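You operate a simulated robot arm through the tools that you are given. There is no shell and no other tool. Be economical: measure what you need, move in short steps, check, and stop when the job is done.

The job below is to be done with a simulated two-armed robot. You get a single attempt, and the scene is never put back.

TASK
Pick up the bottle labelled "soap" from the top of the steel table with one hand, pass it to the other hand and put it on the last station. Set down upright: bottle.

The check looks at the end state, three seconds after you hand in, the way a careful person would. Anything else that was tipped, shoved, dropped, spilled or broken makes it a failure.

THE ROBOT
Two 7-joint arms with two-finger parallel grippers on one trunk, on a base that drives. Base frame: it is fixed to the floor where the robot stands at the start and does not move with it; the origin is under the middle of the robot, x ahead of it, y to its left, z up. Lengths are in mm, angles in rad, forces in N, time in s.
The left shoulder is at the start at [50, 168, 1132], the right one opposite. With the tool pointing down near the work surface each hand reaches from about 220 to 660 mm from the robot's upright axis, wherever it stands, measured 20 degrees to its own side. Places, roughly: last station [-100, 4700, 700]. Payload 1.57 kg a hand.
Tool frame (each hand has its own): the origin (TCP) lies between the finger pads and is the grasp point; the fingertips stand 30 mm ahead of it; z points along the fingers, y is the line along which they close. Largest opening 80 mm; finger width 17, thickness 12; the body of the gripper, 40 by 82 mm, starts 80 mm behind the TCP.
Orientation is told as [roll, pitch, yaw] about the base's x, y, z axes, in that order, counted from this pose: with the fingers straight down and closing along the base's y, the tool's x points along the base's -x, its y along +y and its z along -z.

THE INTERFACE
- The arms move only by the tool step_arm. It takes "left_rows", "right_rows" or both (then of equal length, played together; a hand with none holds still); each is one flat list of numbers, 6 for each row, row after row: the shift along the base's x, y, z in units of 30 mm (1.0 is 30 mm), then the turn, a rotation vector about the base's x, y, z in units of 5 degrees (1.0 is 5 degrees). In form: [x, y, z, ax, ay, az, x, y, z, ax, ay, az, ...]. A call has 1 to 12 rows; each row shifts and turns the commanded pose from where the row before left it. "left_hand" and "right_hand" are, for a hand that has rows, the finger opening in m, from 0 to 0.08, set as the call begins (left out, the last holds). A call with a number of a shift or a turn outside -1 to 1 is refused whole. A row lasts 0.2 s, in which the tool goes at most 50 mm and 0.15 rad; a call with a longer step from one row to the next is refused whole, and so is a gripper value outside its range. A pose out of reach is approached as far as the arm can. The call stops where the force on the tool passes 40 N (or 10 N more than at its start, if that is more) or the arm is blocked; 0.2 s more then pass. The fingers move at their own pace (about 45 mm/s each) and stop on an object; they squeeze with about 26 N. The grip force told is the motor's: it shows also when the fingers shut on nothing. Time passes only in rows, and 0.2 s behind the last, so rows that do not move let the fingers close. It gives the time, the measured TCP pose, the force on the tool (base axes), the opening and the grip force at its end, in the units of the frame above (readings bear some noise), with the torque about the TCP (base axes, N m) and any sound that the robot's microphone picked up.
- Cameras (640 x 400 px; columns grow to the right, rows downward): "scene" is now at [103.2, 40.3, 1350]; the picture's right is [0.59, -0.81, 0.00], its down [-0.41, -0.30, -0.86] and it looks along [0.70, 0.50, -0.51] (base axes); focal length 294 px, centre (320, 200). "left" rides on the left gripper at [72, 7, -122] in its tool frame; the picture's right is [-0.09, 1.00, 0.00], its down [-0.84, -0.08, -0.54] and it looks along [-0.54, -0.05, 0.84] (tool axes); focal length 238 px, centre (320, 200). "right" rides on the right gripper at [72, -7, -122] in its tool frame; the picture's right is [0.09, 1.00, 0.00], its down [-0.84, 0.08, -0.54] and it looks along [-0.54, 0.05, 0.84] (tool axes); focal length 238 px, centre (320, 200). There is no depth. A picture from a camera that has moved, and an enlarged one, comes with that camera's place and axes in the base frame and with its lens. The place of the scene camera against the robot may be out by one fixed shift of up to 25 mm in any direction.
- capture(camera): a new picture of that camera. No time passes.
- lift_body(by): slides the trunk up (or, below 0, down) by that many mm; the arms and the scene camera ride with it, the base frame stays. It gives what a move gives, with no picture.
- roll_base(legs): drives the robot by 1 to 6 legs, each [ahead, left, turn to the left] in mm, mm and rad, along the robot's own axes; the way and the turn of a leg run together, so that a leg with both is an arc; at most 1500 mm and 3.142 rad a leg. The arms and the cameras ride along, it lands a little off, and it stops where it bumps. It gives what a move gives.
- pan_tilt(pan, tilt): turns the head with the scene camera to pan (to the left, within 1.396 rad either way) and tilt (down, from -0.506 to 1.204), counted from straight ahead of the robot. It gives what a move gives.
- inspect(camera, box): a new picture of the part [left, top, right, bottom] of that camera's present view, enlarged. No time passes.
- sign_off(): hands the job in; it is judged then, once.

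Work in short steps. Places have to be worked out from the pictures, the camera data and where the tool is seen: move nearer, look again, correct. Check each grasp and each placing, and mend what went wrong. You have 120 turns and 108 pictures in all, those below and enlarged ones among them. Open the grippers and draw the arms clear of the work before you hand the job in, unless the task says otherwise; then end with one line.

The tools are called as a command line: name --argument value ..., lists and objects as JSON in quotes. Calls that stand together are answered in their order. step_arm: Moves the arms, as the interface text tells. Its arguments: {"type":"object","properties":{"left_rows":{"type":"array"},"left_hand":{"type":"number"},"right_rows":{"type":"array"},"right_hand":{"type":"number"}},"required":[]} The other tools are called the same way: lift_body (by) slides the trunk up or down; roll_base (legs) drives the base; pan_tilt (pan, tilt) turns the head that bears the scene camera; capture (camera) takes a picture; inspect (camera, box) takes an enlarged picture of a part of a camera's view; sign_off () hands the job in.

At the start:

```text
t: 0.0
left_tcp_pos: [260.0, 363.5, 1137.0]
left_tool_rot: [-0.001, -0.002, 0.001]
left_ft_force: [0.3, -0.9, -1.3]
left_ft_torque: [0.03, 0.0, 0.01]
left_opening: 80.2
left_finger_force: 0.1
right_tcp_pos: [347.8, 3.0, 1096.0]
right_tool_rot: [0.001, 0.0, -0.001]
right_ft_force: [0.0, -0.1, 0.0]
right_ft_torque: [-0.01, 0.0, -0.01]
right_opening: 80.0
right_finger_force: 0.0
trunk travel left (down, up): [-300.0, 143.0]
robot x, y, heading: [-2.1, 0.6, -0.005]
head pan, tilt: [0.627, 0.532]
```

scene: 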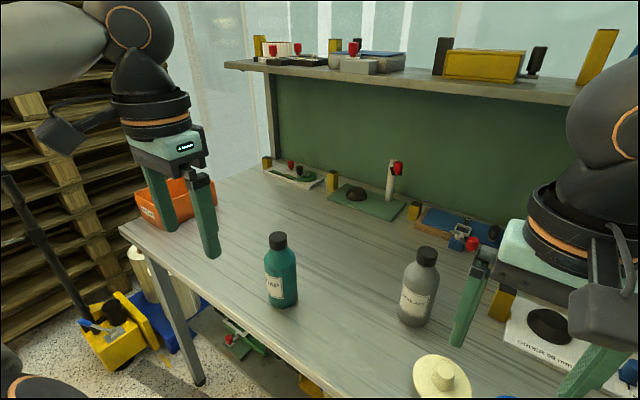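
right: 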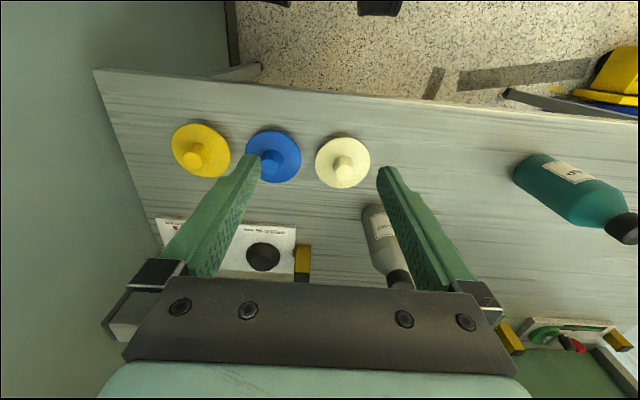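
left: 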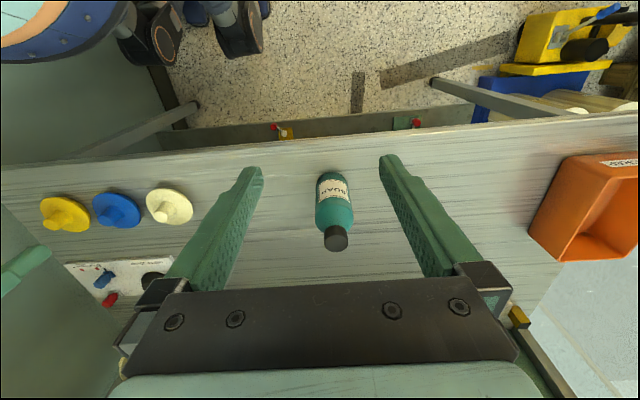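

I see two bottles, teal and grey; I'll read the labels enlarged first.

inspect --camera "scene" --box '[240, 220, 460, 340]'

inspect --camera "left" --box '[280, 150, 400, 270]'

```text
2.91 times, centred on (350, 280) of scene
camera zoom: at [103.2, 40.3, 1350.0], right [0.59, -0.81, 0.0], down [-0.41, -0.3, -0.86], along [0.7, 0.5, -0.51], focal length 855 px, centre (233, -33)
```

zoom: 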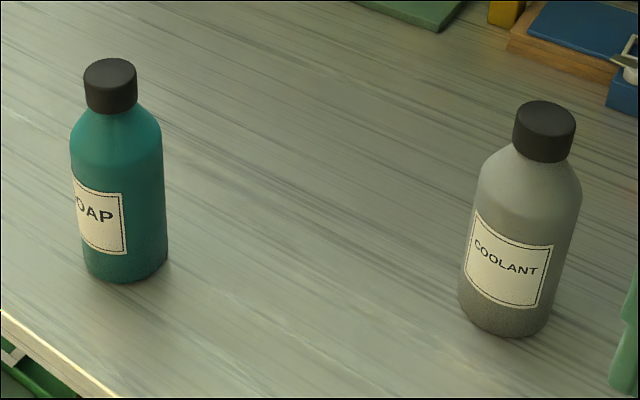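

```text
3.33 times, centred on (340, 210) of left
camera zoom: at [186.4, 369.5, 1260.4], right [0.09, 1.0, 0.0], down [0.84, -0.08, 0.54], along [0.54, -0.05, -0.84], focal length 794 px, centre (253, 167)
```

zoom: 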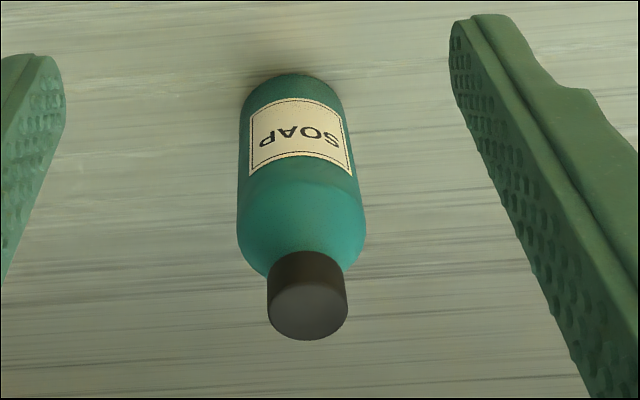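

The teal bottle is the soap, around (420, 372), about 63 mm wide and 160 mm high. I'll grasp it low with the left hand tilted about 50°, which leaves the upper half free for the right hand from above. I'm tilting and lowering the left hand first.

step_arm --left_rows '[0.1, 0.03, -0.2, 0, -1, 0, 0.1, 0.03, -0.2, 0, -1, 0, 0.1, 0.03, -0.2, 0, -1, 0, 0.1, 0.03, -0.2, 0, -1, 0, 0.1, 0.03, -0.2, 0, -1, 0, 0.1, 0.03, -0.2, 0, -1, 0, 0.1, 0.03, -0.2, 0, -1, 0, 0.1, 0.03, -0.2, 0, -1, 0, 0.1, 0.03, -0.2, 0, -1, 0, 0.1, 0.03, -0.2, 0, -1, 0]' --left_hand 0.08

capture --camera "left"

capture --camera "scene"

```text
t: 2.2
left_tcp_pos: [306.2, 399.9, 1097.9]
left_tool_rot: [-0.004, -0.875, 0.002]
left_ft_force: [-0.2, -0.1, -0.1]
left_ft_torque: [0.02, 0.02, 0.02]
left_opening: 79.9
left_finger_force: 0.0
left hand out of reach, approached as far as the arm can: row 8, 9, 10
right_tcp_pos: [347.4, 3.3, 1096.4]
right_tool_rot: [0.001, 0.002, -0.001]
right_ft_force: [-0.6, 0.4, -0.7]
right_ft_torque: [-0.03, 0.02, -0.02]
right_opening: 80.0
right_finger_force: 0.1
trunk travel left (down, up): [-300.0, 143.0]
robot x, y, heading: [-0.8, 2.9, 0.0]
head pan, tilt: [0.627, 0.532]
```

```text
102 pictures are left
camera left: at [165.4, 406.1, 1122.3], right [0.06, 1.0, 0.07], down [0.12, -0.07, 0.99], along [0.99, -0.05, -0.12], focal length 238 px, centre (320, 200)
```

left: 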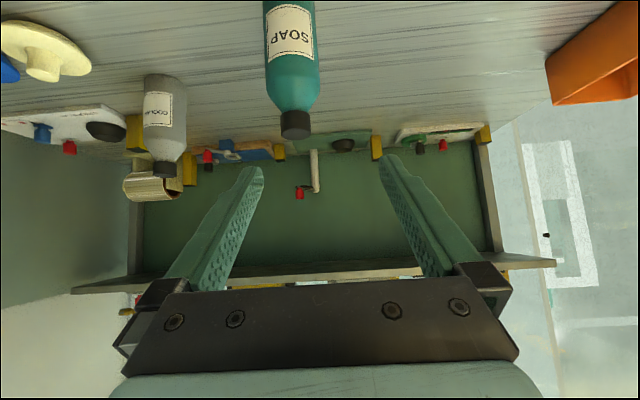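

```text
101 pictures are left
camera scene: at [103.1, 40.4, 1350.0], right [0.59, -0.81, 0.0], down [-0.41, -0.3, -0.86], along [0.7, 0.5, -0.51], focal length 294 px, centre (320, 200)
```

scene: 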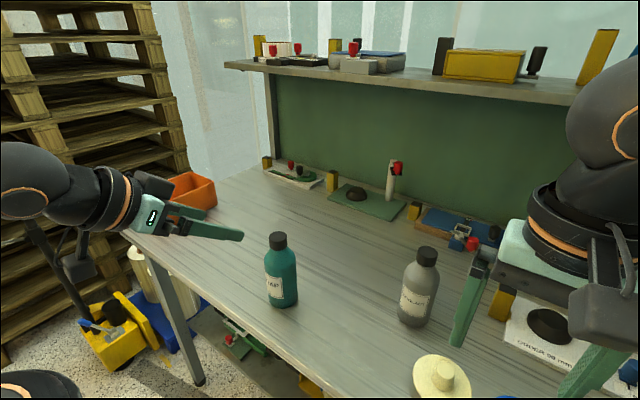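

The arm is too folded this close in. I'll back the base off 170 mm so the tilted grasp has room.

roll_base --legs '[[-170, 0, 0]]'

```text
t: 3.5
left_tcp_pos: [279.2, 397.5, 1098.6]
left_tool_rot: [-0.006, -0.873, 0.013]
left_ft_force: [0.1, -0.2, 0.2]
left_ft_torque: [-0.01, 0.0, 0.02]
left_opening: 80.0
left_finger_force: 0.0
right_tcp_pos: [326.3, -0.4, 1095.5]
right_tool_rot: [0.001, 0.0, 0.011]
right_ft_force: [-0.4, 0.7, -0.2]
right_ft_torque: [-0.01, 0.0, 0.0]
right_opening: 80.1
right_finger_force: 0.0
trunk travel left (down, up): [-300.0, 143.0]
robot x, y, heading: [-24.4, -3.5, 0.008]
head pan, tilt: [0.627, 0.532]
stopped in leg 1: the robot was blocked; the commanded pose is now the measured one
```

Something blocks the base close behind. I'll look around to both sides before driving any further.

pan_tilt --pan 1.396 --tilt 0.5

capture --camera "scene"

pan_tilt --pan -1.396 --tilt 0.7

capture --camera "scene"

```text
t: 4.6
left_tcp_pos: [280.5, 397.2, 1098.5]
left_tool_rot: [-0.005, -0.873, 0.013]
left_ft_force: [-0.3, 1.0, -0.1]
left_ft_torque: [0.03, -0.01, -0.02]
left_opening: 80.2
left_finger_force: 0.1
right_tcp_pos: [326.4, 2.4, 1096.6]
right_tool_rot: [0.0, 0.0, 0.01]
right_ft_force: [0.1, 0.7, 0.5]
right_ft_torque: [0.0, -0.03, -0.01]
right_opening: 80.0
right_finger_force: 0.0
trunk travel left (down, up): [-300.0, 143.0]
robot x, y, heading: [-20.2, -5.6, 0.008]
head pan, tilt: [1.396, 0.499]
```

```text
100 pictures are left
camera scene: at [23.1, 73.3, 1353.1], right [0.99, -0.17, 0.0], down [-0.08, -0.47, -0.88], along [0.15, 0.87, -0.48], focal length 294 px, centre (320, 200)
```

scene: 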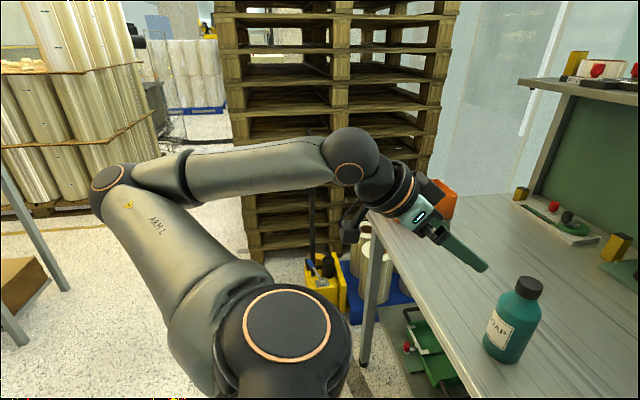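

```text
t: 7.0
left_tcp_pos: [280.2, 397.4, 1098.1]
left_tool_rot: [-0.006, -0.872, 0.014]
left_ft_force: [-0.1, -0.9, 0.7]
left_ft_torque: [-0.03, -0.02, 0.0]
left_opening: 79.8
left_finger_force: 0.2
right_tcp_pos: [325.8, 1.6, 1097.4]
right_tool_rot: [0.0, 0.0, 0.008]
right_ft_force: [-0.1, -0.5, 0.9]
right_ft_torque: [0.0, -0.03, 0.03]
right_opening: 80.0
right_finger_force: 0.0
trunk travel left (down, up): [-300.0, 143.0]
robot x, y, heading: [-23.0, -5.9, 0.014]
head pan, tilt: [-1.396, 0.7]
```

```text
99 pictures are left
camera scene: at [23.5, -101.0, 1335.4], right [-0.98, -0.18, 0.0], down [-0.12, 0.63, -0.76], along [0.14, -0.75, -0.64], focal length 294 px, centre (320, 200)
```

scene: 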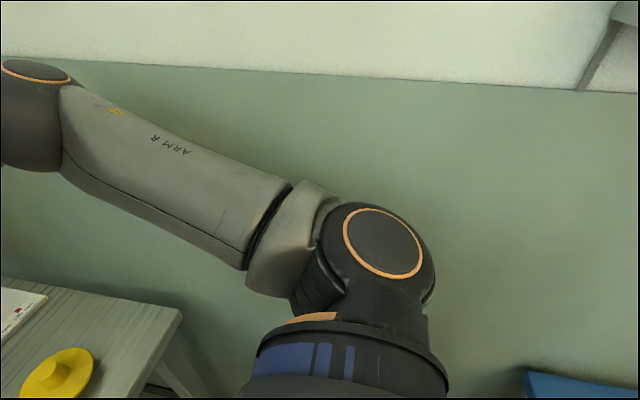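

A partition stands on the right and something is behind, probably near the left elbow. I'll leave the base where it is and swap roles. The right hand will reach diagonally and tilted to grasp the bottle low, then the left hand takes it from above. The left hand clears out while the right yaws and moves left.

step_arm --left_rows '[0, 0.4, 0.15, 0, 1, 0, 0, 0.4, 0.15, 0, 1, 0, 0, 0.4, 0.15, 0, 1, 0, 0, 0.4, 0.15, 0, 1, 0, 0, 0.4, 0.15, 0, 1, 0, 0, 0.4, 0.15, 0, 1, 0, 0, 0.4, 0.15, 0, 1, 0, 0, 0.4, 0.15, 0, 1, 0, 0, 0.2, 0, 0, 1, 0, 0, 0.2, 0, 0, 1, 0]' --right_rows '[0, 0.2, 0, 0, 0, 1, 0, 0.2, 0, 0, 0, 1, 0, 0.8, 0, 0, 0, 1, 0, 0.8, 0, 0, 0, 1, 0, 0.8, 0, 0, 0, 1, 0, 0.8, 0, 0, 0, 1, 0, 0.8, 0, 0, 0, 1, 0, 0.8, 0, 0, 0, 1, 0, 0.8, 0, 0, 0, 0, 0, 0.8, 0, 0, 0, 0]' --right_hand 0.08

pan_tilt --pan 0.62 --tilt 0.6

capture --camera "scene"

```text
t: 9.2
left_tcp_pos: [280.4, 502.9, 1135.6]
left_tool_rot: [0.003, 0.001, 0.01]
left_ft_force: [0.3, 0.0, 0.6]
left_ft_torque: [0.01, -0.04, -0.01]
left_opening: 80.0
left_finger_force: 0.1
right_tcp_pos: [323.4, 168.5, 1095.0]
right_tool_rot: [0.0, 0.001, 0.706]
right_ft_force: [0.5, -0.5, -0.4]
right_ft_torque: [-0.02, 0.0, -0.01]
right_opening: 80.1
right_finger_force: 0.0
right hand out of reach, approached as far as the arm can: row 9, 10
trunk travel left (down, up): [-300.0, 143.0]
robot x, y, heading: [-20.8, -5.6, 0.011]
head pan, tilt: [-1.396, 0.7]
```

```text
t: 11.2
left_tcp_pos: [279.5, 503.2, 1135.5]
left_tool_rot: [0.005, 0.0, 0.009]
left_ft_force: [0.5, -0.3, -0.3]
left_ft_torque: [-0.03, 0.04, 0.0]
left_opening: 79.8
left_finger_force: 0.0
right_tcp_pos: [322.5, 169.6, 1095.6]
right_tool_rot: [0.002, 0.001, 0.706]
right_ft_force: [-0.9, -0.3, -0.2]
right_ft_torque: [-0.02, 0.0, -0.02]
right_opening: 80.1
right_finger_force: 0.1
trunk travel left (down, up): [-300.0, 143.0]
robot x, y, heading: [-27.0, -4.6, 0.014]
head pan, tilt: [0.62, 0.6]
```

```text
98 pictures are left
camera scene: at [79.3, 34.5, 1344.0], right [0.59, -0.81, 0.0], down [-0.46, -0.33, -0.83], along [0.67, 0.49, -0.56], focal length 294 px, centre (320, 200)
```

scene: 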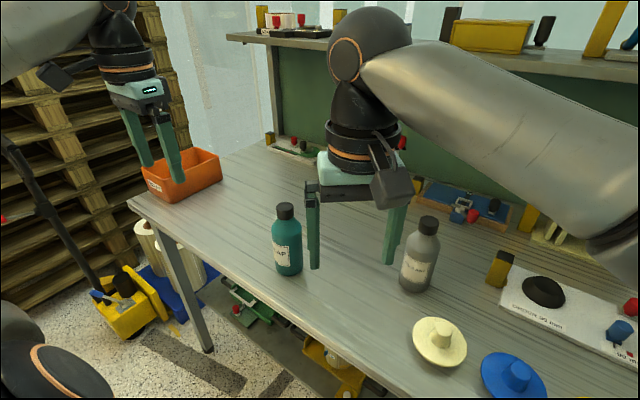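

The right hand is at its reach limit because its wrist is high. I'll tilt it 50° about its closing axis now, which brings the wrist lower and back.

step_arm --right_rows '[0, 0, 0, 0.643, -0.766, 0, 0, 0, 0, 0.643, -0.766, 0, 0, 0, 0, 0.643, -0.766, 0, 0, 0, 0, 0.643, -0.766, 0, 0, 0, 0, 0.643, -0.766, 0, 0, 0, -0.2, 0.643, -0.766, 0, 0, 0.2, -0.2, 0.643, -0.766, 0, 0, 0.3, -0.2, 0.643, -0.766, 0, 0, 0.3, -0.2, 0.643, -0.766, 0, 0, 0.3, -0.2, 0.643, -0.766, 0]'

capture --camera "right"

capture --camera "left"

```text
t: 13.4
left_tcp_pos: [279.3, 503.5, 1135.1]
left_tool_rot: [0.005, -0.002, 0.008]
left_ft_force: [-0.4, 0.3, -0.3]
left_ft_torque: [-0.01, -0.01, 0.01]
left_opening: 79.8
left_finger_force: 0.0
right_tcp_pos: [323.6, 200.9, 1065.4]
right_tool_rot: [-0.01, -0.875, 0.712]
right_ft_force: [0.3, 0.0, 0.3]
right_ft_torque: [0.0, -0.02, 0.0]
right_opening: 80.1
right_finger_force: 0.2
trunk travel left (down, up): [-300.0, 143.0]
robot x, y, heading: [-22.9, -6.6, 0.014]
head pan, tilt: [0.62, 0.6]
```

```text
97 pictures are left
camera right: at [221.0, 106.9, 1088.7], right [-0.69, 0.72, -0.08], down [0.04, 0.14, 0.99], along [0.72, 0.68, -0.13], focal length 238 px, centre (320, 200)
```

right: 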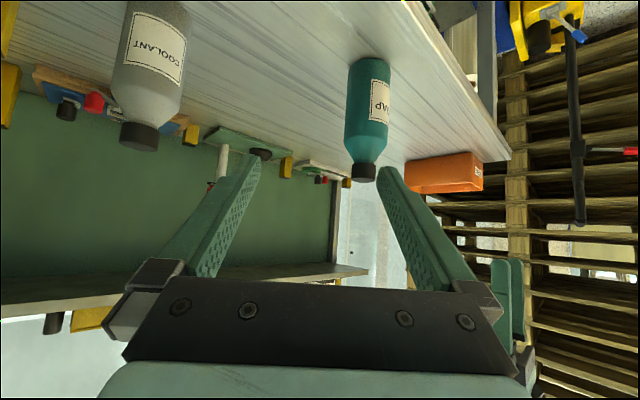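

```text
96 pictures are left
camera left: at [207.3, 508.2, 1258.2], right [0.08, 1.0, 0.0], down [0.84, -0.07, 0.54], along [0.54, -0.04, -0.84], focal length 238 px, centre (320, 200)
```

left: 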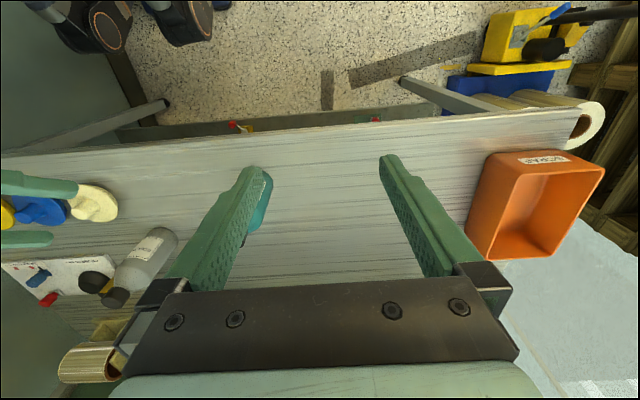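

From the right camera the bottle axis is at about (415, 370) with its top near z 1012. I'll move the right hand to a pre-grasp 130 mm back along the approach and look again.

step_arm --right_rows '[0.113, 0.693, -0.62, 0, 0, 0, 0.113, 0.693, -0.62, 0, 0, 0, 0.113, 0.693, -0.62, 0, 0, 0, 0.113, 0.693, -0.62, 0, 0, 0, 0.113, 0.693, -0.62, 0, 0, 0]'

capture --camera "right"

capture --camera "scene"

```text
t: 14.6
left_tcp_pos: [280.9, 503.2, 1136.2]
left_tool_rot: [0.005, -0.002, 0.009]
left_ft_force: [-0.6, -0.7, 0.1]
left_ft_torque: [-0.03, 0.01, 0.02]
left_opening: 79.9
left_finger_force: 0.0
right_tcp_pos: [346.4, 283.0, 962.9]
right_tool_rot: [-0.01, -0.875, 0.712]
right_ft_force: [0.1, 0.1, -0.4]
right_ft_torque: [0.02, -0.07, 0.03]
right_opening: 79.9
right_finger_force: 0.1
right hand out of reach, approached as far as the arm can: row 4, 5
trunk travel left (down, up): [-300.0, 143.0]
robot x, y, heading: [-28.8, -4.5, 0.01]
head pan, tilt: [0.62, 0.6]
```

```text
95 pictures are left
camera right: at [244.3, 188.5, 988.5], right [-0.69, 0.72, -0.08], down [0.04, 0.14, 0.99], along [0.72, 0.68, -0.13], focal length 238 px, centre (320, 200)
```

right: 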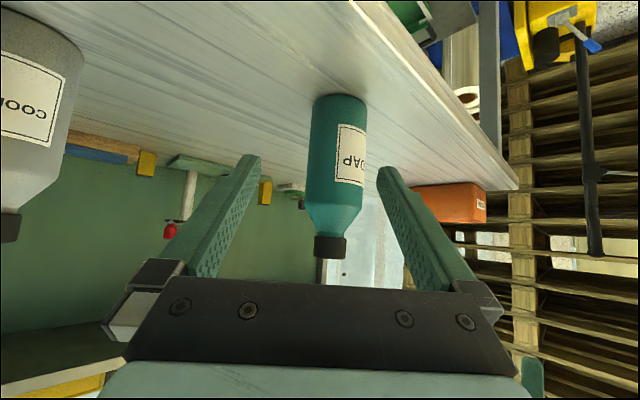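

```text
94 pictures are left
camera scene: at [79.7, 34.9, 1343.9], right [0.59, -0.81, 0.0], down [-0.46, -0.33, -0.82], along [0.67, 0.49, -0.57], focal length 294 px, centre (320, 200)
```

scene: 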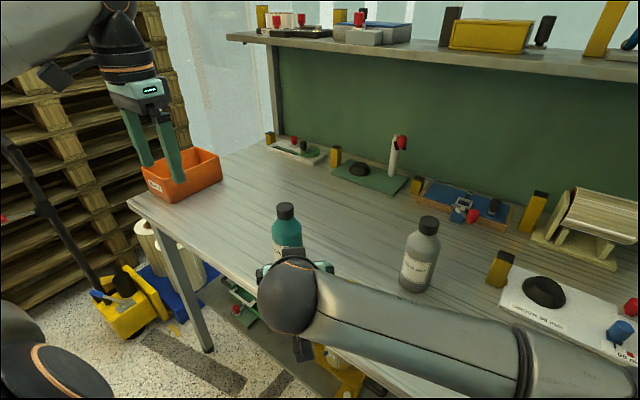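

The right arm stops short of the pre-grasp, at y 283. I'll retract it, bring the left hand a little forward, then shift the base left 180 mm so both arms work comfortably.

step_arm --right_rows '[-0.1, -0.8, 0.8, 0, 0, 0, -0.1, -0.8, 0.8, 0, 0, 0, -0.1, -0.8, 0.8, 0, 0, 0, -0.1, -0.9, 0.3, 0, 0, 0, -0.1, -0.9, 0, 0, 0, 0, 0, -0.9, 0, 0, 0, 0, 0, -0.9, 0, 0, 0, 0]' --left_rows '[0.6, 0.2, 0.1, 0, 0, 0, 0.6, 0.2, 0.1, 0, 0, 0, 0.6, 0.2, 0.1, 0, 0, 0, 0.6, 0.2, 0.1, 0, 0, 0, 0.6, 0.2, 0.1, 0, 0, 0, 0.0, 0.2, 0, 0, 0, 0, 0, 0.2, 0, 0, 0, 0]'

pan_tilt --pan 1.396 --tilt 0.7

capture --camera "scene"

```text
t: 16.2
left_tcp_pos: [370.0, 548.3, 1149.1]
left_tool_rot: [0.006, 0.0, 0.005]
left_ft_force: [-0.8, 1.4, 0.6]
left_ft_torque: [0.03, -0.01, 0.02]
left_opening: 79.9
left_finger_force: 0.1
right_tcp_pos: [330.9, 104.4, 1047.0]
right_tool_rot: [-0.013, -0.873, 0.713]
right_ft_force: [-0.3, 0.2, -0.6]
right_ft_torque: [0.02, -0.01, 0.03]
right_opening: 80.1
right_finger_force: 0.0
trunk travel left (down, up): [-300.0, 143.0]
robot x, y, heading: [-21.4, -3.9, 0.012]
head pan, tilt: [0.62, 0.6]
```

```text
t: 17.3
left_tcp_pos: [367.8, 546.9, 1150.3]
left_tool_rot: [0.005, 0.0, 0.009]
left_ft_force: [0.2, 0.5, 0.5]
left_ft_torque: [0.0, 0.01, 0.02]
left_opening: 79.9
left_finger_force: 0.0
right_tcp_pos: [331.5, 103.8, 1046.2]
right_tool_rot: [-0.011, -0.871, 0.713]
right_ft_force: [-0.3, -0.1, -0.4]
right_ft_torque: [-0.02, 0.0, 0.02]
right_opening: 80.1
right_finger_force: 0.0
trunk travel left (down, up): [-300.0, 143.0]
robot x, y, heading: [-21.0, -6.1, 0.011]
head pan, tilt: [1.396, 0.7]
```

```text
93 pictures are left
camera scene: at [21.9, 66.3, 1335.4], right [0.99, -0.16, 0.0], down [-0.11, -0.64, -0.77], along [0.13, 0.75, -0.64], focal length 294 px, centre (320, 200)
```

scene: 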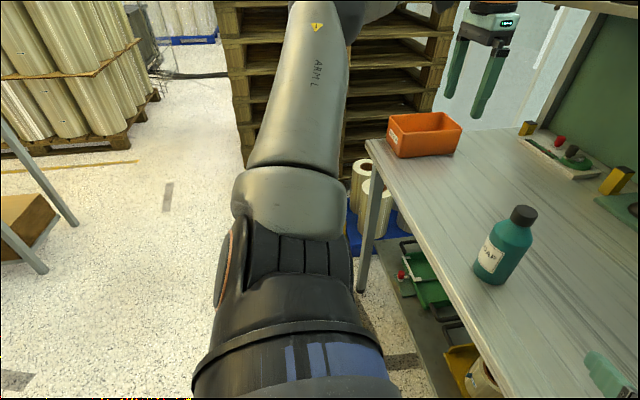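

The floor to the left is clear for 180 mm, so I'm shifting the base left.

roll_base --legs '[[0, 180, 0]]'

capture --camera "right"

```text
t: 18.8
left_tcp_pos: [369.9, 717.8, 1148.7]
left_tool_rot: [0.003, 0.0, 0.003]
left_ft_force: [0.8, 1.3, -0.1]
left_ft_torque: [-0.05, -0.02, 0.0]
left_opening: 80.0
left_finger_force: 0.1
right_tcp_pos: [329.2, 276.7, 1044.9]
right_tool_rot: [-0.012, -0.87, 0.711]
right_ft_force: [-0.2, 0.4, 0.2]
right_ft_torque: [-0.02, -0.02, -0.01]
right_opening: 80.0
right_finger_force: 0.1
trunk travel left (down, up): [-300.0, 143.0]
robot x, y, heading: [-24.1, 169.3, 0.0]
head pan, tilt: [1.396, 0.7]
```

```text
92 pictures are left
camera right: at [226.8, 180.9, 1069.7], right [-0.69, 0.72, -0.08], down [0.04, 0.15, 0.99], along [0.73, 0.68, -0.13], focal length 238 px, centre (320, 200)
```

right: 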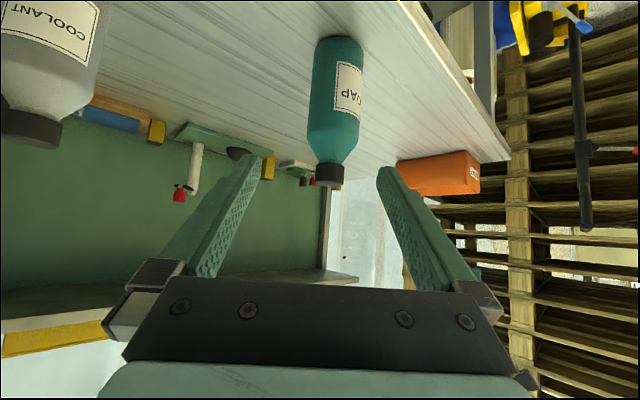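

The bottle axis is again at (415, 370). I'm going to the pre-grasp.

step_arm --right_rows '[0.133, 0.31, -0.8, 0, 0, 0, 0.133, 0.31, -0.8, 0, 0, 0, 0.133, 0.31, -0.8, 0, 0, 0]'

capture --camera "right"

```text
t: 19.6
left_tcp_pos: [369.1, 717.3, 1148.2]
left_tool_rot: [0.006, 0.001, 0.003]
left_ft_force: [-0.3, -0.3, 0.6]
left_ft_torque: [0.04, 0.0, 0.02]
left_opening: 79.9
left_finger_force: 0.1
right_tcp_pos: [343.5, 303.0, 973.7]
right_tool_rot: [-0.012, -0.873, 0.707]
right_ft_force: [1.0, 0.2, 0.3]
right_ft_torque: [0.0, 0.04, 0.01]
right_opening: 79.7
right_finger_force: 0.1
trunk travel left (down, up): [-300.0, 143.0]
robot x, y, heading: [-22.9, 166.8, 0.011]
head pan, tilt: [1.396, 0.7]
```

```text
91 pictures are left
camera right: at [240.2, 208.2, 997.5], right [-0.69, 0.72, -0.08], down [0.04, 0.14, 0.99], along [0.73, 0.67, -0.13], focal length 238 px, centre (320, 200)
```

right: 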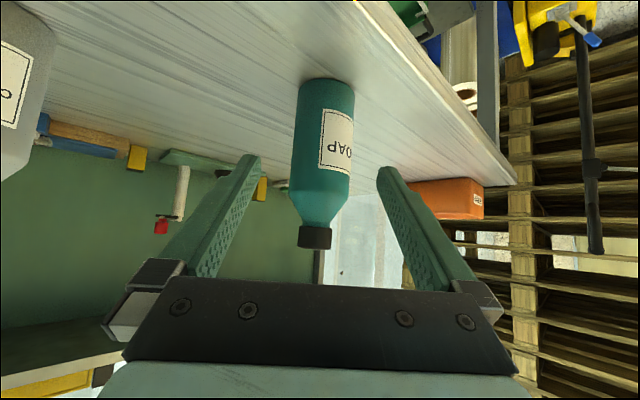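

The bottle is centred laterally within a few mm. I'm advancing about 60% of the way and checking.

step_arm --right_rows '[0.483, 0.433, -0.587, 0, 0, 0, 0.483, 0.433, -0.587, 0, 0, 0, 0.483, 0.433, -0.587, 0, 0, 0]'

capture --camera "right"

```text
t: 20.4
left_tcp_pos: [368.8, 718.0, 1148.8]
left_tool_rot: [0.005, 0.0, 0.005]
left_ft_force: [0.3, -0.8, -0.5]
left_ft_torque: [0.03, -0.03, -0.02]
left_opening: 79.9
left_finger_force: 0.0
right_tcp_pos: [386.6, 339.9, 920.2]
right_tool_rot: [-0.017, -0.871, 0.711]
right_ft_force: [-0.1, -0.9, -1.5]
right_ft_torque: [0.0, -0.03, -0.03]
right_opening: 79.8
right_finger_force: 0.1
trunk travel left (down, up): [-300.0, 143.0]
robot x, y, heading: [-23.0, 166.6, 0.007]
head pan, tilt: [1.396, 0.7]
```

```text
90 pictures are left
camera right: at [283.5, 245.4, 944.0], right [-0.69, 0.72, -0.08], down [0.04, 0.15, 0.99], along [0.73, 0.67, -0.13], focal length 238 px, centre (320, 200)
```

right: 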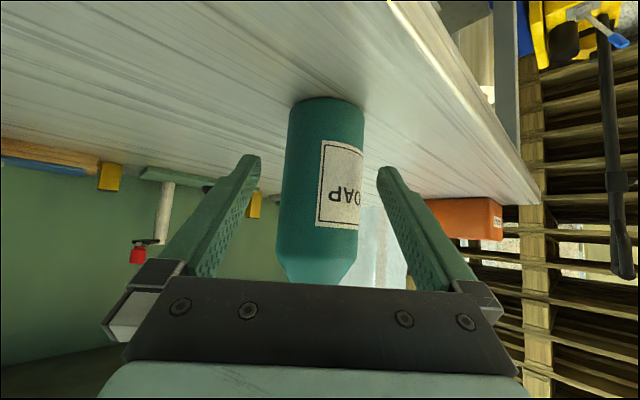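

It's well centred between the fingers, with the axis at about (422, 369). I'm advancing the rest and then closing.

step_arm --right_rows '[0.558, 0.483, -0.57, 0, 0, 0, 0.558, 0.483, -0.57, 0, 0, 0]'

capture --camera "right"

step_arm --right_rows '[0, 0, 0, 0, 0, 0, 0, 0, 0, 0, 0, 0, 0, 0, 0, 0, 0, 0, 0, 0, 0, 0, 0, 0]' --right_hand 0.04

```text
t: 21.1
left_tcp_pos: [368.0, 717.2, 1149.5]
left_tool_rot: [0.004, -0.001, 0.006]
left_ft_force: [-1.0, -0.5, -0.8]
left_ft_torque: [0.04, -0.02, 0.01]
left_opening: 80.1
left_finger_force: 0.0
right_tcp_pos: [457.1, 322.5, 879.2]
right_tool_rot: [-0.144, -0.875, 0.748]
right_ft_force: [-4.7, 1.6, 10.1]
right_ft_torque: [0.51, 0.29, 0.37]
right_opening: 79.8
right_finger_force: 0.0
trunk travel left (down, up): [-300.0, 143.0]
robot x, y, heading: [-24.6, 167.2, 0.006]
head pan, tilt: [1.396, 0.7]
stopped in row 2 (right hand): the arm was blocked; the commanded pose is now the measured one
```

```text
89 pictures are left
camera right: at [347.1, 237.1, 902.8], right [-0.64, 0.76, -0.16], down [-0.01, 0.2, 0.98], along [0.77, 0.62, -0.12], focal length 238 px, centre (320, 200)
```

right: 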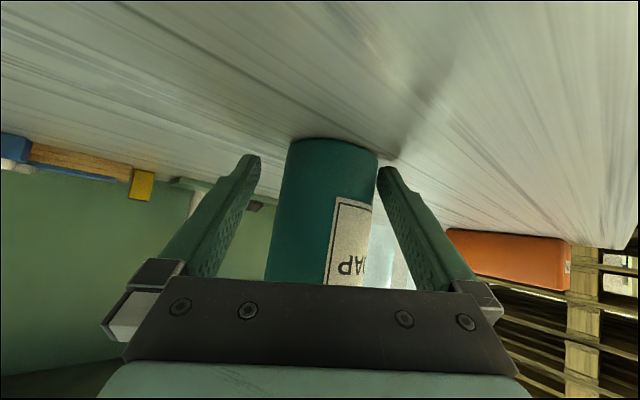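

```text
t: 22.1
left_tcp_pos: [368.1, 717.2, 1150.7]
left_tool_rot: [0.004, -0.003, 0.004]
left_ft_force: [0.9, -0.2, -0.2]
left_ft_torque: [0.01, 0.01, 0.0]
left_opening: 79.9
left_finger_force: 0.2
right_tcp_pos: [457.5, 323.4, 879.2]
right_tool_rot: [-0.149, -0.871, 0.75]
right_ft_force: [-2.6, 5.1, 12.5]
right_ft_torque: [0.72, 0.2, 0.1]
right_opening: 63.5
right_finger_force: 26.1
trunk travel left (down, up): [-300.0, 143.0]
robot x, y, heading: [-25.8, 168.1, 0.007]
head pan, tilt: [1.396, 0.7]
```

The arm was blocked and slid sideways, but the fingers closed on the bottle at 63.5 mm with 26 N. I'm looking before lifting.

pan_tilt --pan 0.3 --tilt 0.75

capture --camera "scene"

capture --camera "right"

capture --camera "left"

```text
t: 23.5
left_tcp_pos: [367.5, 716.9, 1150.7]
left_tool_rot: [0.006, -0.001, 0.006]
left_ft_force: [0.8, -0.5, -0.5]
left_ft_torque: [0.01, 0.0, 0.0]
left_opening: 80.1
left_finger_force: 0.0
right_tcp_pos: [456.6, 324.0, 880.0]
right_tool_rot: [-0.149, -0.87, 0.75]
right_ft_force: [-3.0, 1.8, 11.1]
right_ft_torque: [0.58, 0.18, 0.12]
right_opening: 63.6
right_finger_force: 26.3
trunk travel left (down, up): [-300.0, 143.0]
robot x, y, heading: [-29.3, 167.0, 0.009]
head pan, tilt: [0.3, 0.75]
```

```text
88 pictures are left
camera scene: at [83.6, 179.0, 1331.3], right [0.3, -0.95, 0.0], down [-0.65, -0.21, -0.73], along [0.7, 0.22, -0.68], focal length 294 px, centre (320, 200)
```

scene: 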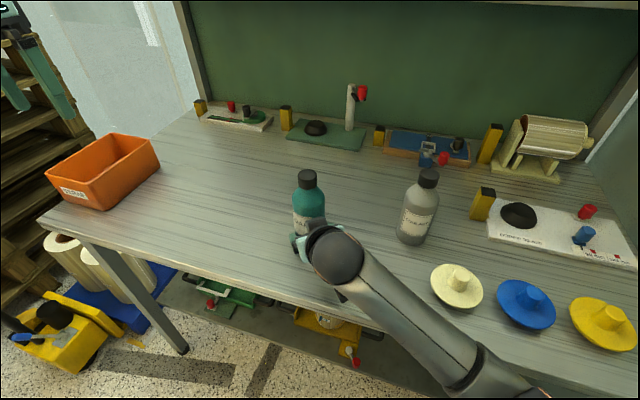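

```text
87 pictures are left
camera right: at [347.3, 237.9, 902.9], right [-0.63, 0.76, -0.17], down [-0.01, 0.21, 0.98], along [0.77, 0.62, -0.13], focal length 238 px, centre (320, 200)
```

right: 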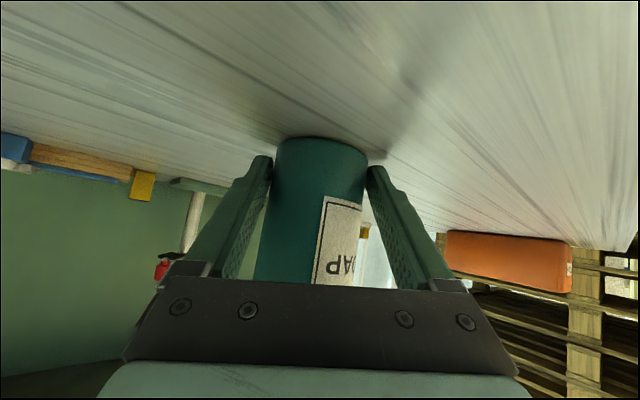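

```text
86 pictures are left
camera left: at [294.4, 722.5, 1272.5], right [0.09, 1.0, 0.01], down [0.84, -0.08, 0.54], along [0.54, -0.04, -0.84], focal length 238 px, centre (320, 200)
```

left: 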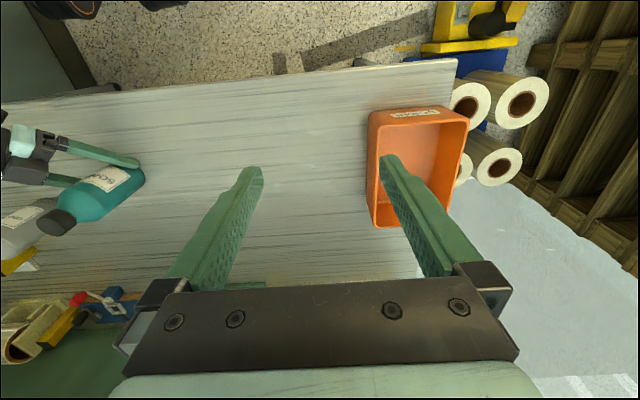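

The bottle is upright and gripped, pushed a little to the right, and the coolant is clear. I'm lifting straight up gently.

step_arm --right_rows '[0, 0, 0.4, 0, 0, 0, 0, 0, 0.6, 0, 0, 0, 0, 0, 0.8, 0, 0, 0, 0, 0, 0.8, 0, 0, 0, 0, 0, 0.8, 0, 0, 0]'

capture --camera "scene"

capture --camera "right"

```text
t: 24.7
left_tcp_pos: [368.2, 717.5, 1149.6]
left_tool_rot: [0.005, 0.001, 0.006]
left_ft_force: [0.4, 0.3, 0.2]
left_ft_torque: [-0.02, -0.01, -0.02]
left_opening: 80.0
left_finger_force: 0.0
right_tcp_pos: [455.6, 325.6, 976.5]
right_tool_rot: [-0.134, -0.863, 0.741]
right_ft_force: [-0.4, -0.6, -4.3]
right_ft_torque: [-0.02, 0.08, -0.03]
right_opening: 63.8
right_finger_force: 26.2
trunk travel left (down, up): [-300.0, 143.0]
robot x, y, heading: [-24.0, 170.7, 0.007]
head pan, tilt: [0.3, 0.75]
```

```text
85 pictures are left
camera scene: at [85.1, 179.3, 1331.1], right [0.3, -0.95, 0.0], down [-0.65, -0.21, -0.73], along [0.7, 0.22, -0.68], focal length 294 px, centre (320, 200)
```

scene: 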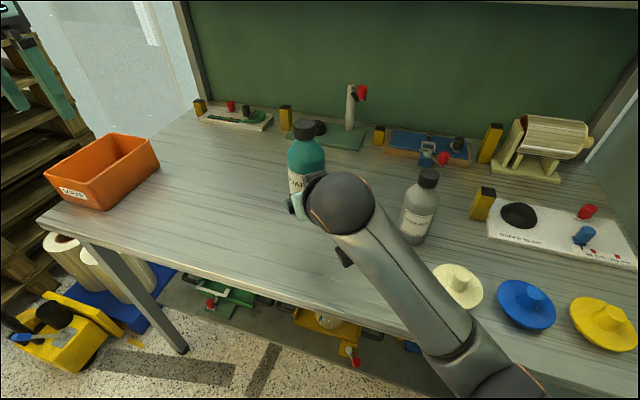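

```text
84 pictures are left
camera right: at [346.4, 238.7, 1001.7], right [-0.64, 0.76, -0.16], down [0.01, 0.21, 0.98], along [0.77, 0.62, -0.14], focal length 238 px, centre (320, 200)
```

right: 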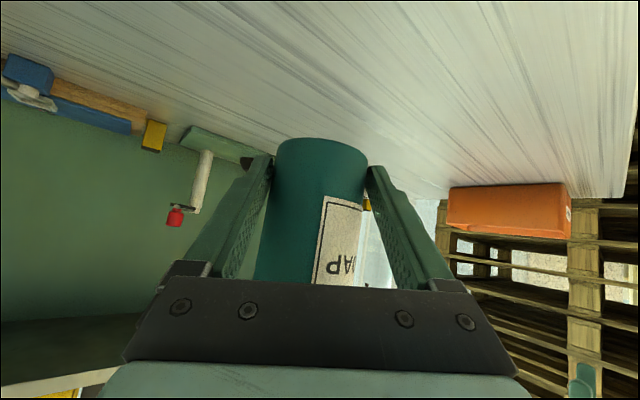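

The bottle is held upright, about 0.43 kg, with its axis roughly 28 mm ahead of the right TCP. I'm bringing it closer to the robot and slightly lower for the handover. The left hand moves toward it but stays clear, to look.

step_arm --right_rows '[-0.45, 0, -0.2, 0, 0, 0, -0.45, 0, -0.2, 0, 0, 0, -0.45, 0, -0.2, 0, 0, 0, -0.45, 0, -0.2, 0, 0, 0, -0.45, 0, -0.2, 0, 0, 0, -0.45, 0, -0.2, 0, 0, 0]' --left_rows '[0, -0.9, 0, 0, 0, 0, 0, -0.9, 0, 0, 0, 0, 0, -0.9, 0, 0, 0, 0, 0, -0.9, 0, 0, 0, 0, 0, -0.9, 0, 0, 0, 0, 0, -0.9, 0, 0, 0, 0]'

capture --camera "left"

capture --camera "scene"

```text
t: 25.7
left_tcp_pos: [367.2, 612.7, 1149.5]
left_tool_rot: [0.005, -0.001, 0.003]
left_ft_force: [0.0, 0.2, 0.0]
left_ft_torque: [0.02, -0.01, -0.02]
left_opening: 80.1
left_finger_force: 0.1
right_tcp_pos: [424.9, 327.2, 1020.4]
right_tool_rot: [-0.326, -0.985, 0.899]
right_ft_force: [0.4, -0.1, -4.0]
right_ft_torque: [-0.03, 0.06, 0.02]
right_opening: 63.4
right_finger_force: 26.1
trunk travel left (down, up): [-300.0, 143.0]
robot x, y, heading: [-26.2, 168.1, 0.001]
head pan, tilt: [0.3, 0.75]
stopped in row 5 (right hand): the arm was blocked; the commanded pose is now the measured one
```

```text
83 pictures are left
camera left: at [294.7, 617.8, 1271.1], right [0.09, 1.0, 0.0], down [0.84, -0.08, 0.54], along [0.54, -0.04, -0.84], focal length 238 px, centre (320, 200)
```

left: 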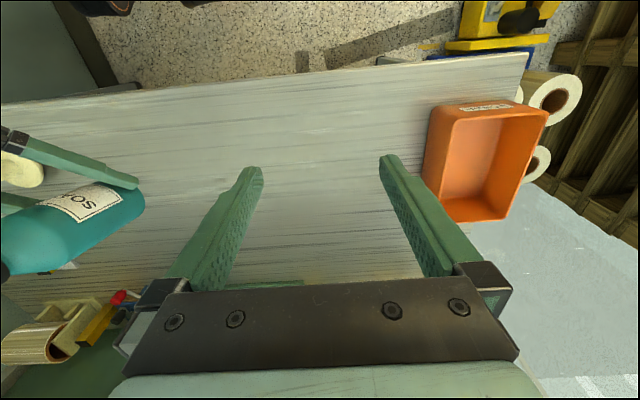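

```text
82 pictures are left
camera scene: at [85.2, 179.3, 1331.1], right [0.3, -0.95, 0.0], down [-0.65, -0.21, -0.73], along [0.7, 0.22, -0.68], focal length 294 px, centre (320, 200)
```

scene: 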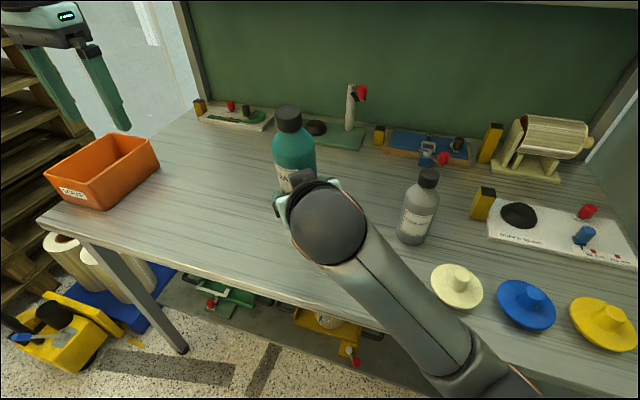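

The right elbow sits low by the table edge, which explains both blocks; the bottle now leans about 9° back. I'll raise the trunk 130 mm to free the elbow, then turn the hand back.

lift_body --by 135

step_arm --right_rows '[0, 0, 0, 0, 0.6, 0, 0, 0, 0, 0, 0.6, 0, 0, 0, 0, 0, 0.58, 0]'

capture --camera "scene"

```text
t: 27.4
left_tcp_pos: [368.0, 612.3, 1283.2]
left_tool_rot: [0.005, 0.0, 0.004]
left_ft_force: [-0.2, 1.0, -0.5]
left_ft_torque: [0.0, 0.0, 0.01]
left_opening: 79.9
left_finger_force: 0.1
right_tcp_pos: [423.5, 327.3, 1155.6]
right_tool_rot: [-0.327, -0.984, 0.898]
right_ft_force: [0.2, 0.1, -4.2]
right_ft_torque: [-0.05, 0.05, -0.02]
right_opening: 63.3
right_finger_force: 26.3
trunk travel left (down, up): [-435.0, 8.0]
robot x, y, heading: [-25.5, 167.0, 0.009]
head pan, tilt: [0.3, 0.75]
```

```text
t: 28.1
left_tcp_pos: [366.9, 613.1, 1283.9]
left_tool_rot: [0.005, -0.001, 0.005]
left_ft_force: [0.2, 0.3, -0.2]
left_ft_torque: [0.02, 0.02, 0.02]
left_opening: 80.2
left_finger_force: 0.1
right_tcp_pos: [424.0, 327.1, 1154.7]
right_tool_rot: [-0.13, -0.877, 0.74]
right_ft_force: [-0.2, 0.0, -4.5]
right_ft_torque: [-0.04, 0.07, 0.0]
right_opening: 63.4
right_finger_force: 26.5
trunk travel left (down, up): [-435.0, 8.0]
robot x, y, heading: [-26.4, 168.9, 0.004]
head pan, tilt: [0.3, 0.75]
```

```text
81 pictures are left
camera scene: at [85.3, 179.4, 1466.1], right [0.3, -0.95, 0.0], down [-0.65, -0.21, -0.73], along [0.7, 0.22, -0.68], focal length 294 px, centre (320, 200)
```

scene: 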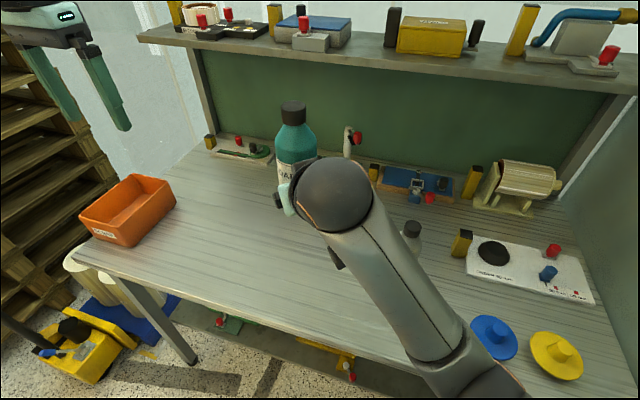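

Freed now, and the orientation is restored. I'm lowering the right hand 90 mm so the left can comfortably reach the bottle's top, and bringing the left hand partway over.

step_arm --right_rows '[0, 0, -0.6, 0, 0, 0, 0, 0, -0.6, 0, 0, 0, 0, 0, -0.6, 0, 0, 0, 0, 0, -0.6, 0, 0, 0, 0, 0, -0.6, 0, 0, 0]' --left_rows '[0, -0.8, 0, 0, 0, 0, 0, -0.8, 0, 0, 0, 0, 0, -0.8, 0, 0, 0, 0, 0, -0.8, 0, 0, 0, 0, 0, -0.8, 0, 0, 0, 0]'

capture --camera "left"

capture --camera "scene"

```text
t: 29.2
left_tcp_pos: [363.7, 522.8, 1284.4]
left_tool_rot: [0.003, 0.001, 0.004]
left_ft_force: [-0.7, -0.1, -0.9]
left_ft_torque: [0.01, 0.02, 0.0]
left_opening: 79.9
left_finger_force: 0.1
right_tcp_pos: [443.4, 337.8, 1161.0]
right_tool_rot: [-0.295, -1.004, 0.887]
right_ft_force: [-0.4, 0.2, -3.8]
right_ft_torque: [-0.05, 0.02, 0.0]
right_opening: 63.3
right_finger_force: 25.9
trunk travel left (down, up): [-435.0, 8.0]
robot x, y, heading: [-26.9, 169.0, 0.008]
head pan, tilt: [0.3, 0.75]
stopped in row 5 (right hand): the arm was blocked; the commanded pose is now the measured one
```

```text
80 pictures are left
camera left: at [291.2, 527.4, 1407.1], right [0.09, 1.0, 0.0], down [0.84, -0.08, 0.54], along [0.54, -0.04, -0.84], focal length 238 px, centre (320, 200)
```

left: 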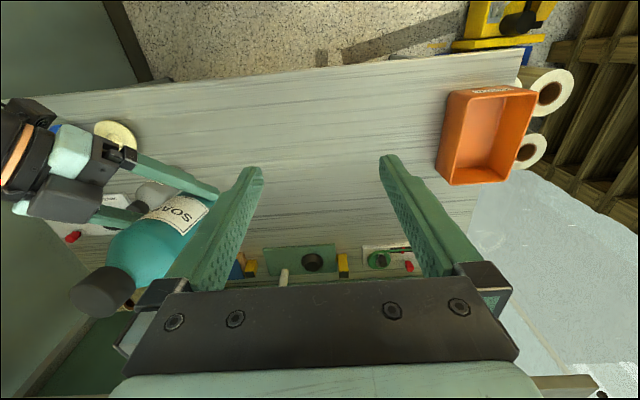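

```text
79 pictures are left
camera scene: at [85.3, 179.2, 1466.1], right [0.3, -0.95, 0.0], down [-0.65, -0.21, -0.73], along [0.7, 0.22, -0.68], focal length 294 px, centre (320, 200)
```

scene: 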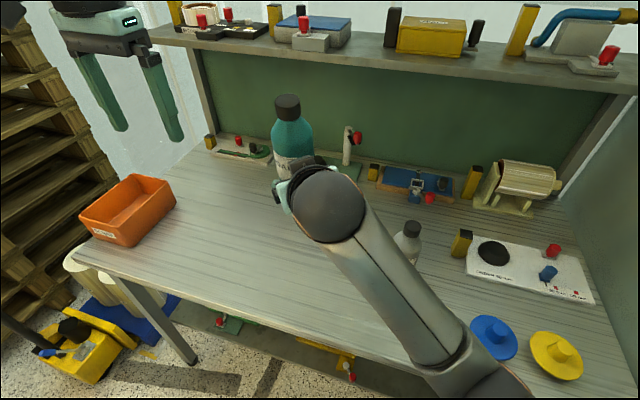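

The right arm got blocked again on the way down, so the table isn't the cause. I'll look at the right elbow.

pan_tilt --pan -0.5 --tilt 1.0

capture --camera "scene"

```text
t: 30.3
left_tcp_pos: [363.4, 523.1, 1284.4]
left_tool_rot: [0.003, 0.0, 0.004]
left_ft_force: [-0.4, -0.5, 0.6]
left_ft_torque: [0.01, 0.01, 0.04]
left_opening: 79.9
left_finger_force: 0.0
right_tcp_pos: [443.2, 337.5, 1161.4]
right_tool_rot: [-0.293, -1.004, 0.886]
right_ft_force: [0.4, 0.5, -4.6]
right_ft_torque: [-0.08, 0.03, -0.02]
right_opening: 63.1
right_finger_force: 25.7
trunk travel left (down, up): [-435.0, 8.0]
robot x, y, heading: [-22.8, 169.7, 0.01]
head pan, tilt: [-0.499, 1.0]
```

```text
78 pictures are left
camera scene: at [67.6, 121.3, 1447.0], right [-0.47, -0.88, 0.0], down [-0.74, 0.4, -0.54], along [0.48, -0.26, -0.84], focal length 294 px, centre (320, 200)
```

scene: 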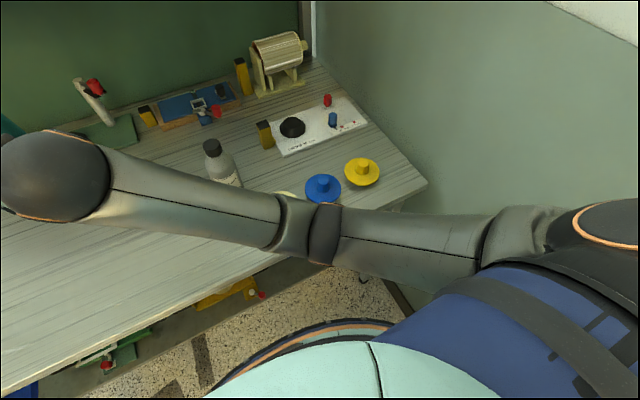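

The right arm seems to hit a joint limit going down, so I'll hold it at this height. I'll set the bottle upright again and bring the left hand in tilted 40°, from behind and left, for the upper grip.

step_arm --right_rows '[0, 0, 0, -0.15, 0.59, -0.07, 0, 0, 0, -0.15, 0.59, -0.07, 0, 0, 0, -0.15, 0.59, -0.07, 0, 0, 0, 0, 0, 0, 0, 0, 0, 0, 0, 0]' --left_rows '[0, -0.2, 0.2, 0, 0, -1, 0, -0.2, 0.2, 0, 0, -1, 0, -0.2, 0.2, 0, 0, -1, 0, -0.2, 0.2, 0, 0, -1, 0, -0.2, 0.2, 0, 0, -1]'

step_arm --left_rows '[-0.1, 0, 0, -0.423, -0.906, 0, -0.1, 0, 0, -0.423, -0.906, 0, -0.1, 0, 0, -0.423, -0.906, 0, -0.1, 0, 0, -0.423, -0.906, 0, -0.1, 0, 0, -0.423, -0.906, 0, -0.1, 0, 0, -0.423, -0.906, 0, -0.1, 0, 0, -0.423, -0.906, 0, -0.1, 0, 0, -0.423, -0.906, 0]'

capture --camera "left"

pan_tilt --pan 0.3 --tilt 0.6

capture --camera "scene"

```text
t: 31.5
left_tcp_pos: [365.3, 492.5, 1313.2]
left_tool_rot: [0.005, -0.001, -0.435]
left_ft_force: [0.4, 0.6, 0.8]
left_ft_torque: [-0.01, 0.0, -0.03]
left_opening: 80.0
left_finger_force: 0.1
right_tcp_pos: [449.8, 332.6, 1155.7]
right_tool_rot: [-0.157, -0.862, 0.747]
right_ft_force: [0.5, 0.8, -3.6]
right_ft_torque: [-0.03, 0.08, -0.01]
right_opening: 63.1
right_finger_force: 26.0
trunk travel left (down, up): [-435.0, 8.0]
robot x, y, heading: [-23.9, 163.2, 0.009]
head pan, tilt: [-0.499, 1.0]
```

```text
t: 33.3
left_tcp_pos: [340.1, 493.5, 1315.0]
left_tool_rot: [0.002, -0.701, -0.432]
left_ft_force: [0.4, -0.5, 0.5]
left_ft_torque: [-0.04, -0.01, 0.0]
left_opening: 79.9
left_finger_force: 0.0
right_tcp_pos: [449.2, 333.1, 1157.6]
right_tool_rot: [-0.159, -0.864, 0.748]
right_ft_force: [-0.1, -1.2, -4.3]
right_ft_torque: [0.0, 0.08, 0.0]
right_opening: 63.2
right_finger_force: 25.9
trunk travel left (down, up): [-435.0, 8.0]
robot x, y, heading: [-26.9, 166.0, 0.012]
head pan, tilt: [-0.499, 1.0]
```

```text
77 pictures are left
camera left: at [220.4, 554.8, 1362.3], right [0.48, 0.88, 0.06], down [0.23, -0.19, 0.95], along [0.85, -0.44, -0.3], focal length 238 px, centre (320, 200)
```

left: 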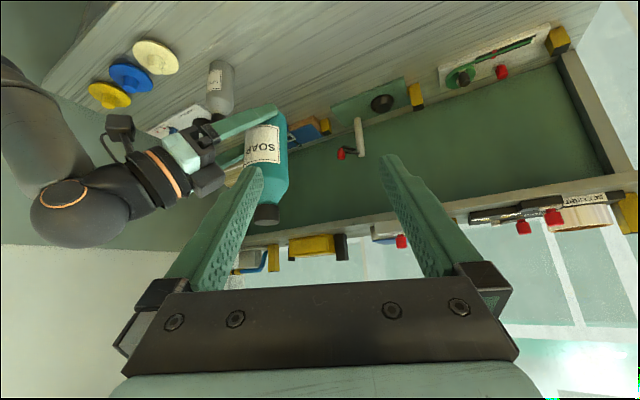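

```text
t: 34.4
left_tcp_pos: [340.1, 492.4, 1315.6]
left_tool_rot: [-0.001, -0.696, -0.43]
left_ft_force: [0.4, -0.9, -0.1]
left_ft_torque: [0.0, -0.01, -0.02]
left_opening: 79.9
left_finger_force: 0.0
right_tcp_pos: [448.9, 332.2, 1157.0]
right_tool_rot: [-0.155, -0.865, 0.748]
right_ft_force: [0.0, -0.1, -3.8]
right_ft_torque: [-0.07, 0.07, 0.04]
right_opening: 63.1
right_finger_force: 26.2
trunk travel left (down, up): [-435.0, 8.0]
robot x, y, heading: [-24.3, 166.0, 0.009]
head pan, tilt: [0.3, 0.6]
```

```text
76 pictures are left
camera scene: at [90.5, 180.9, 1478.9], right [0.3, -0.95, 0.0], down [-0.54, -0.17, -0.82], along [0.79, 0.25, -0.57], focal length 294 px, centre (320, 200)
```

scene: 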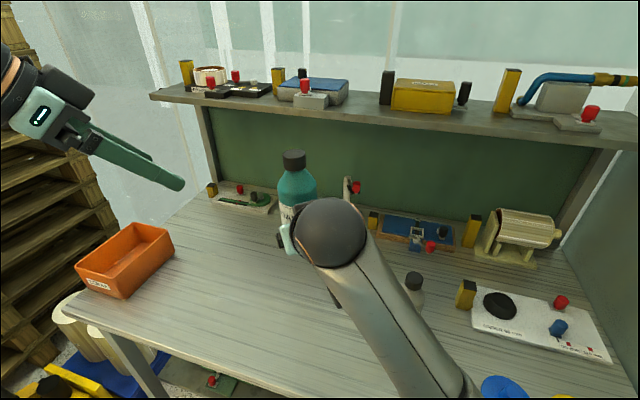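

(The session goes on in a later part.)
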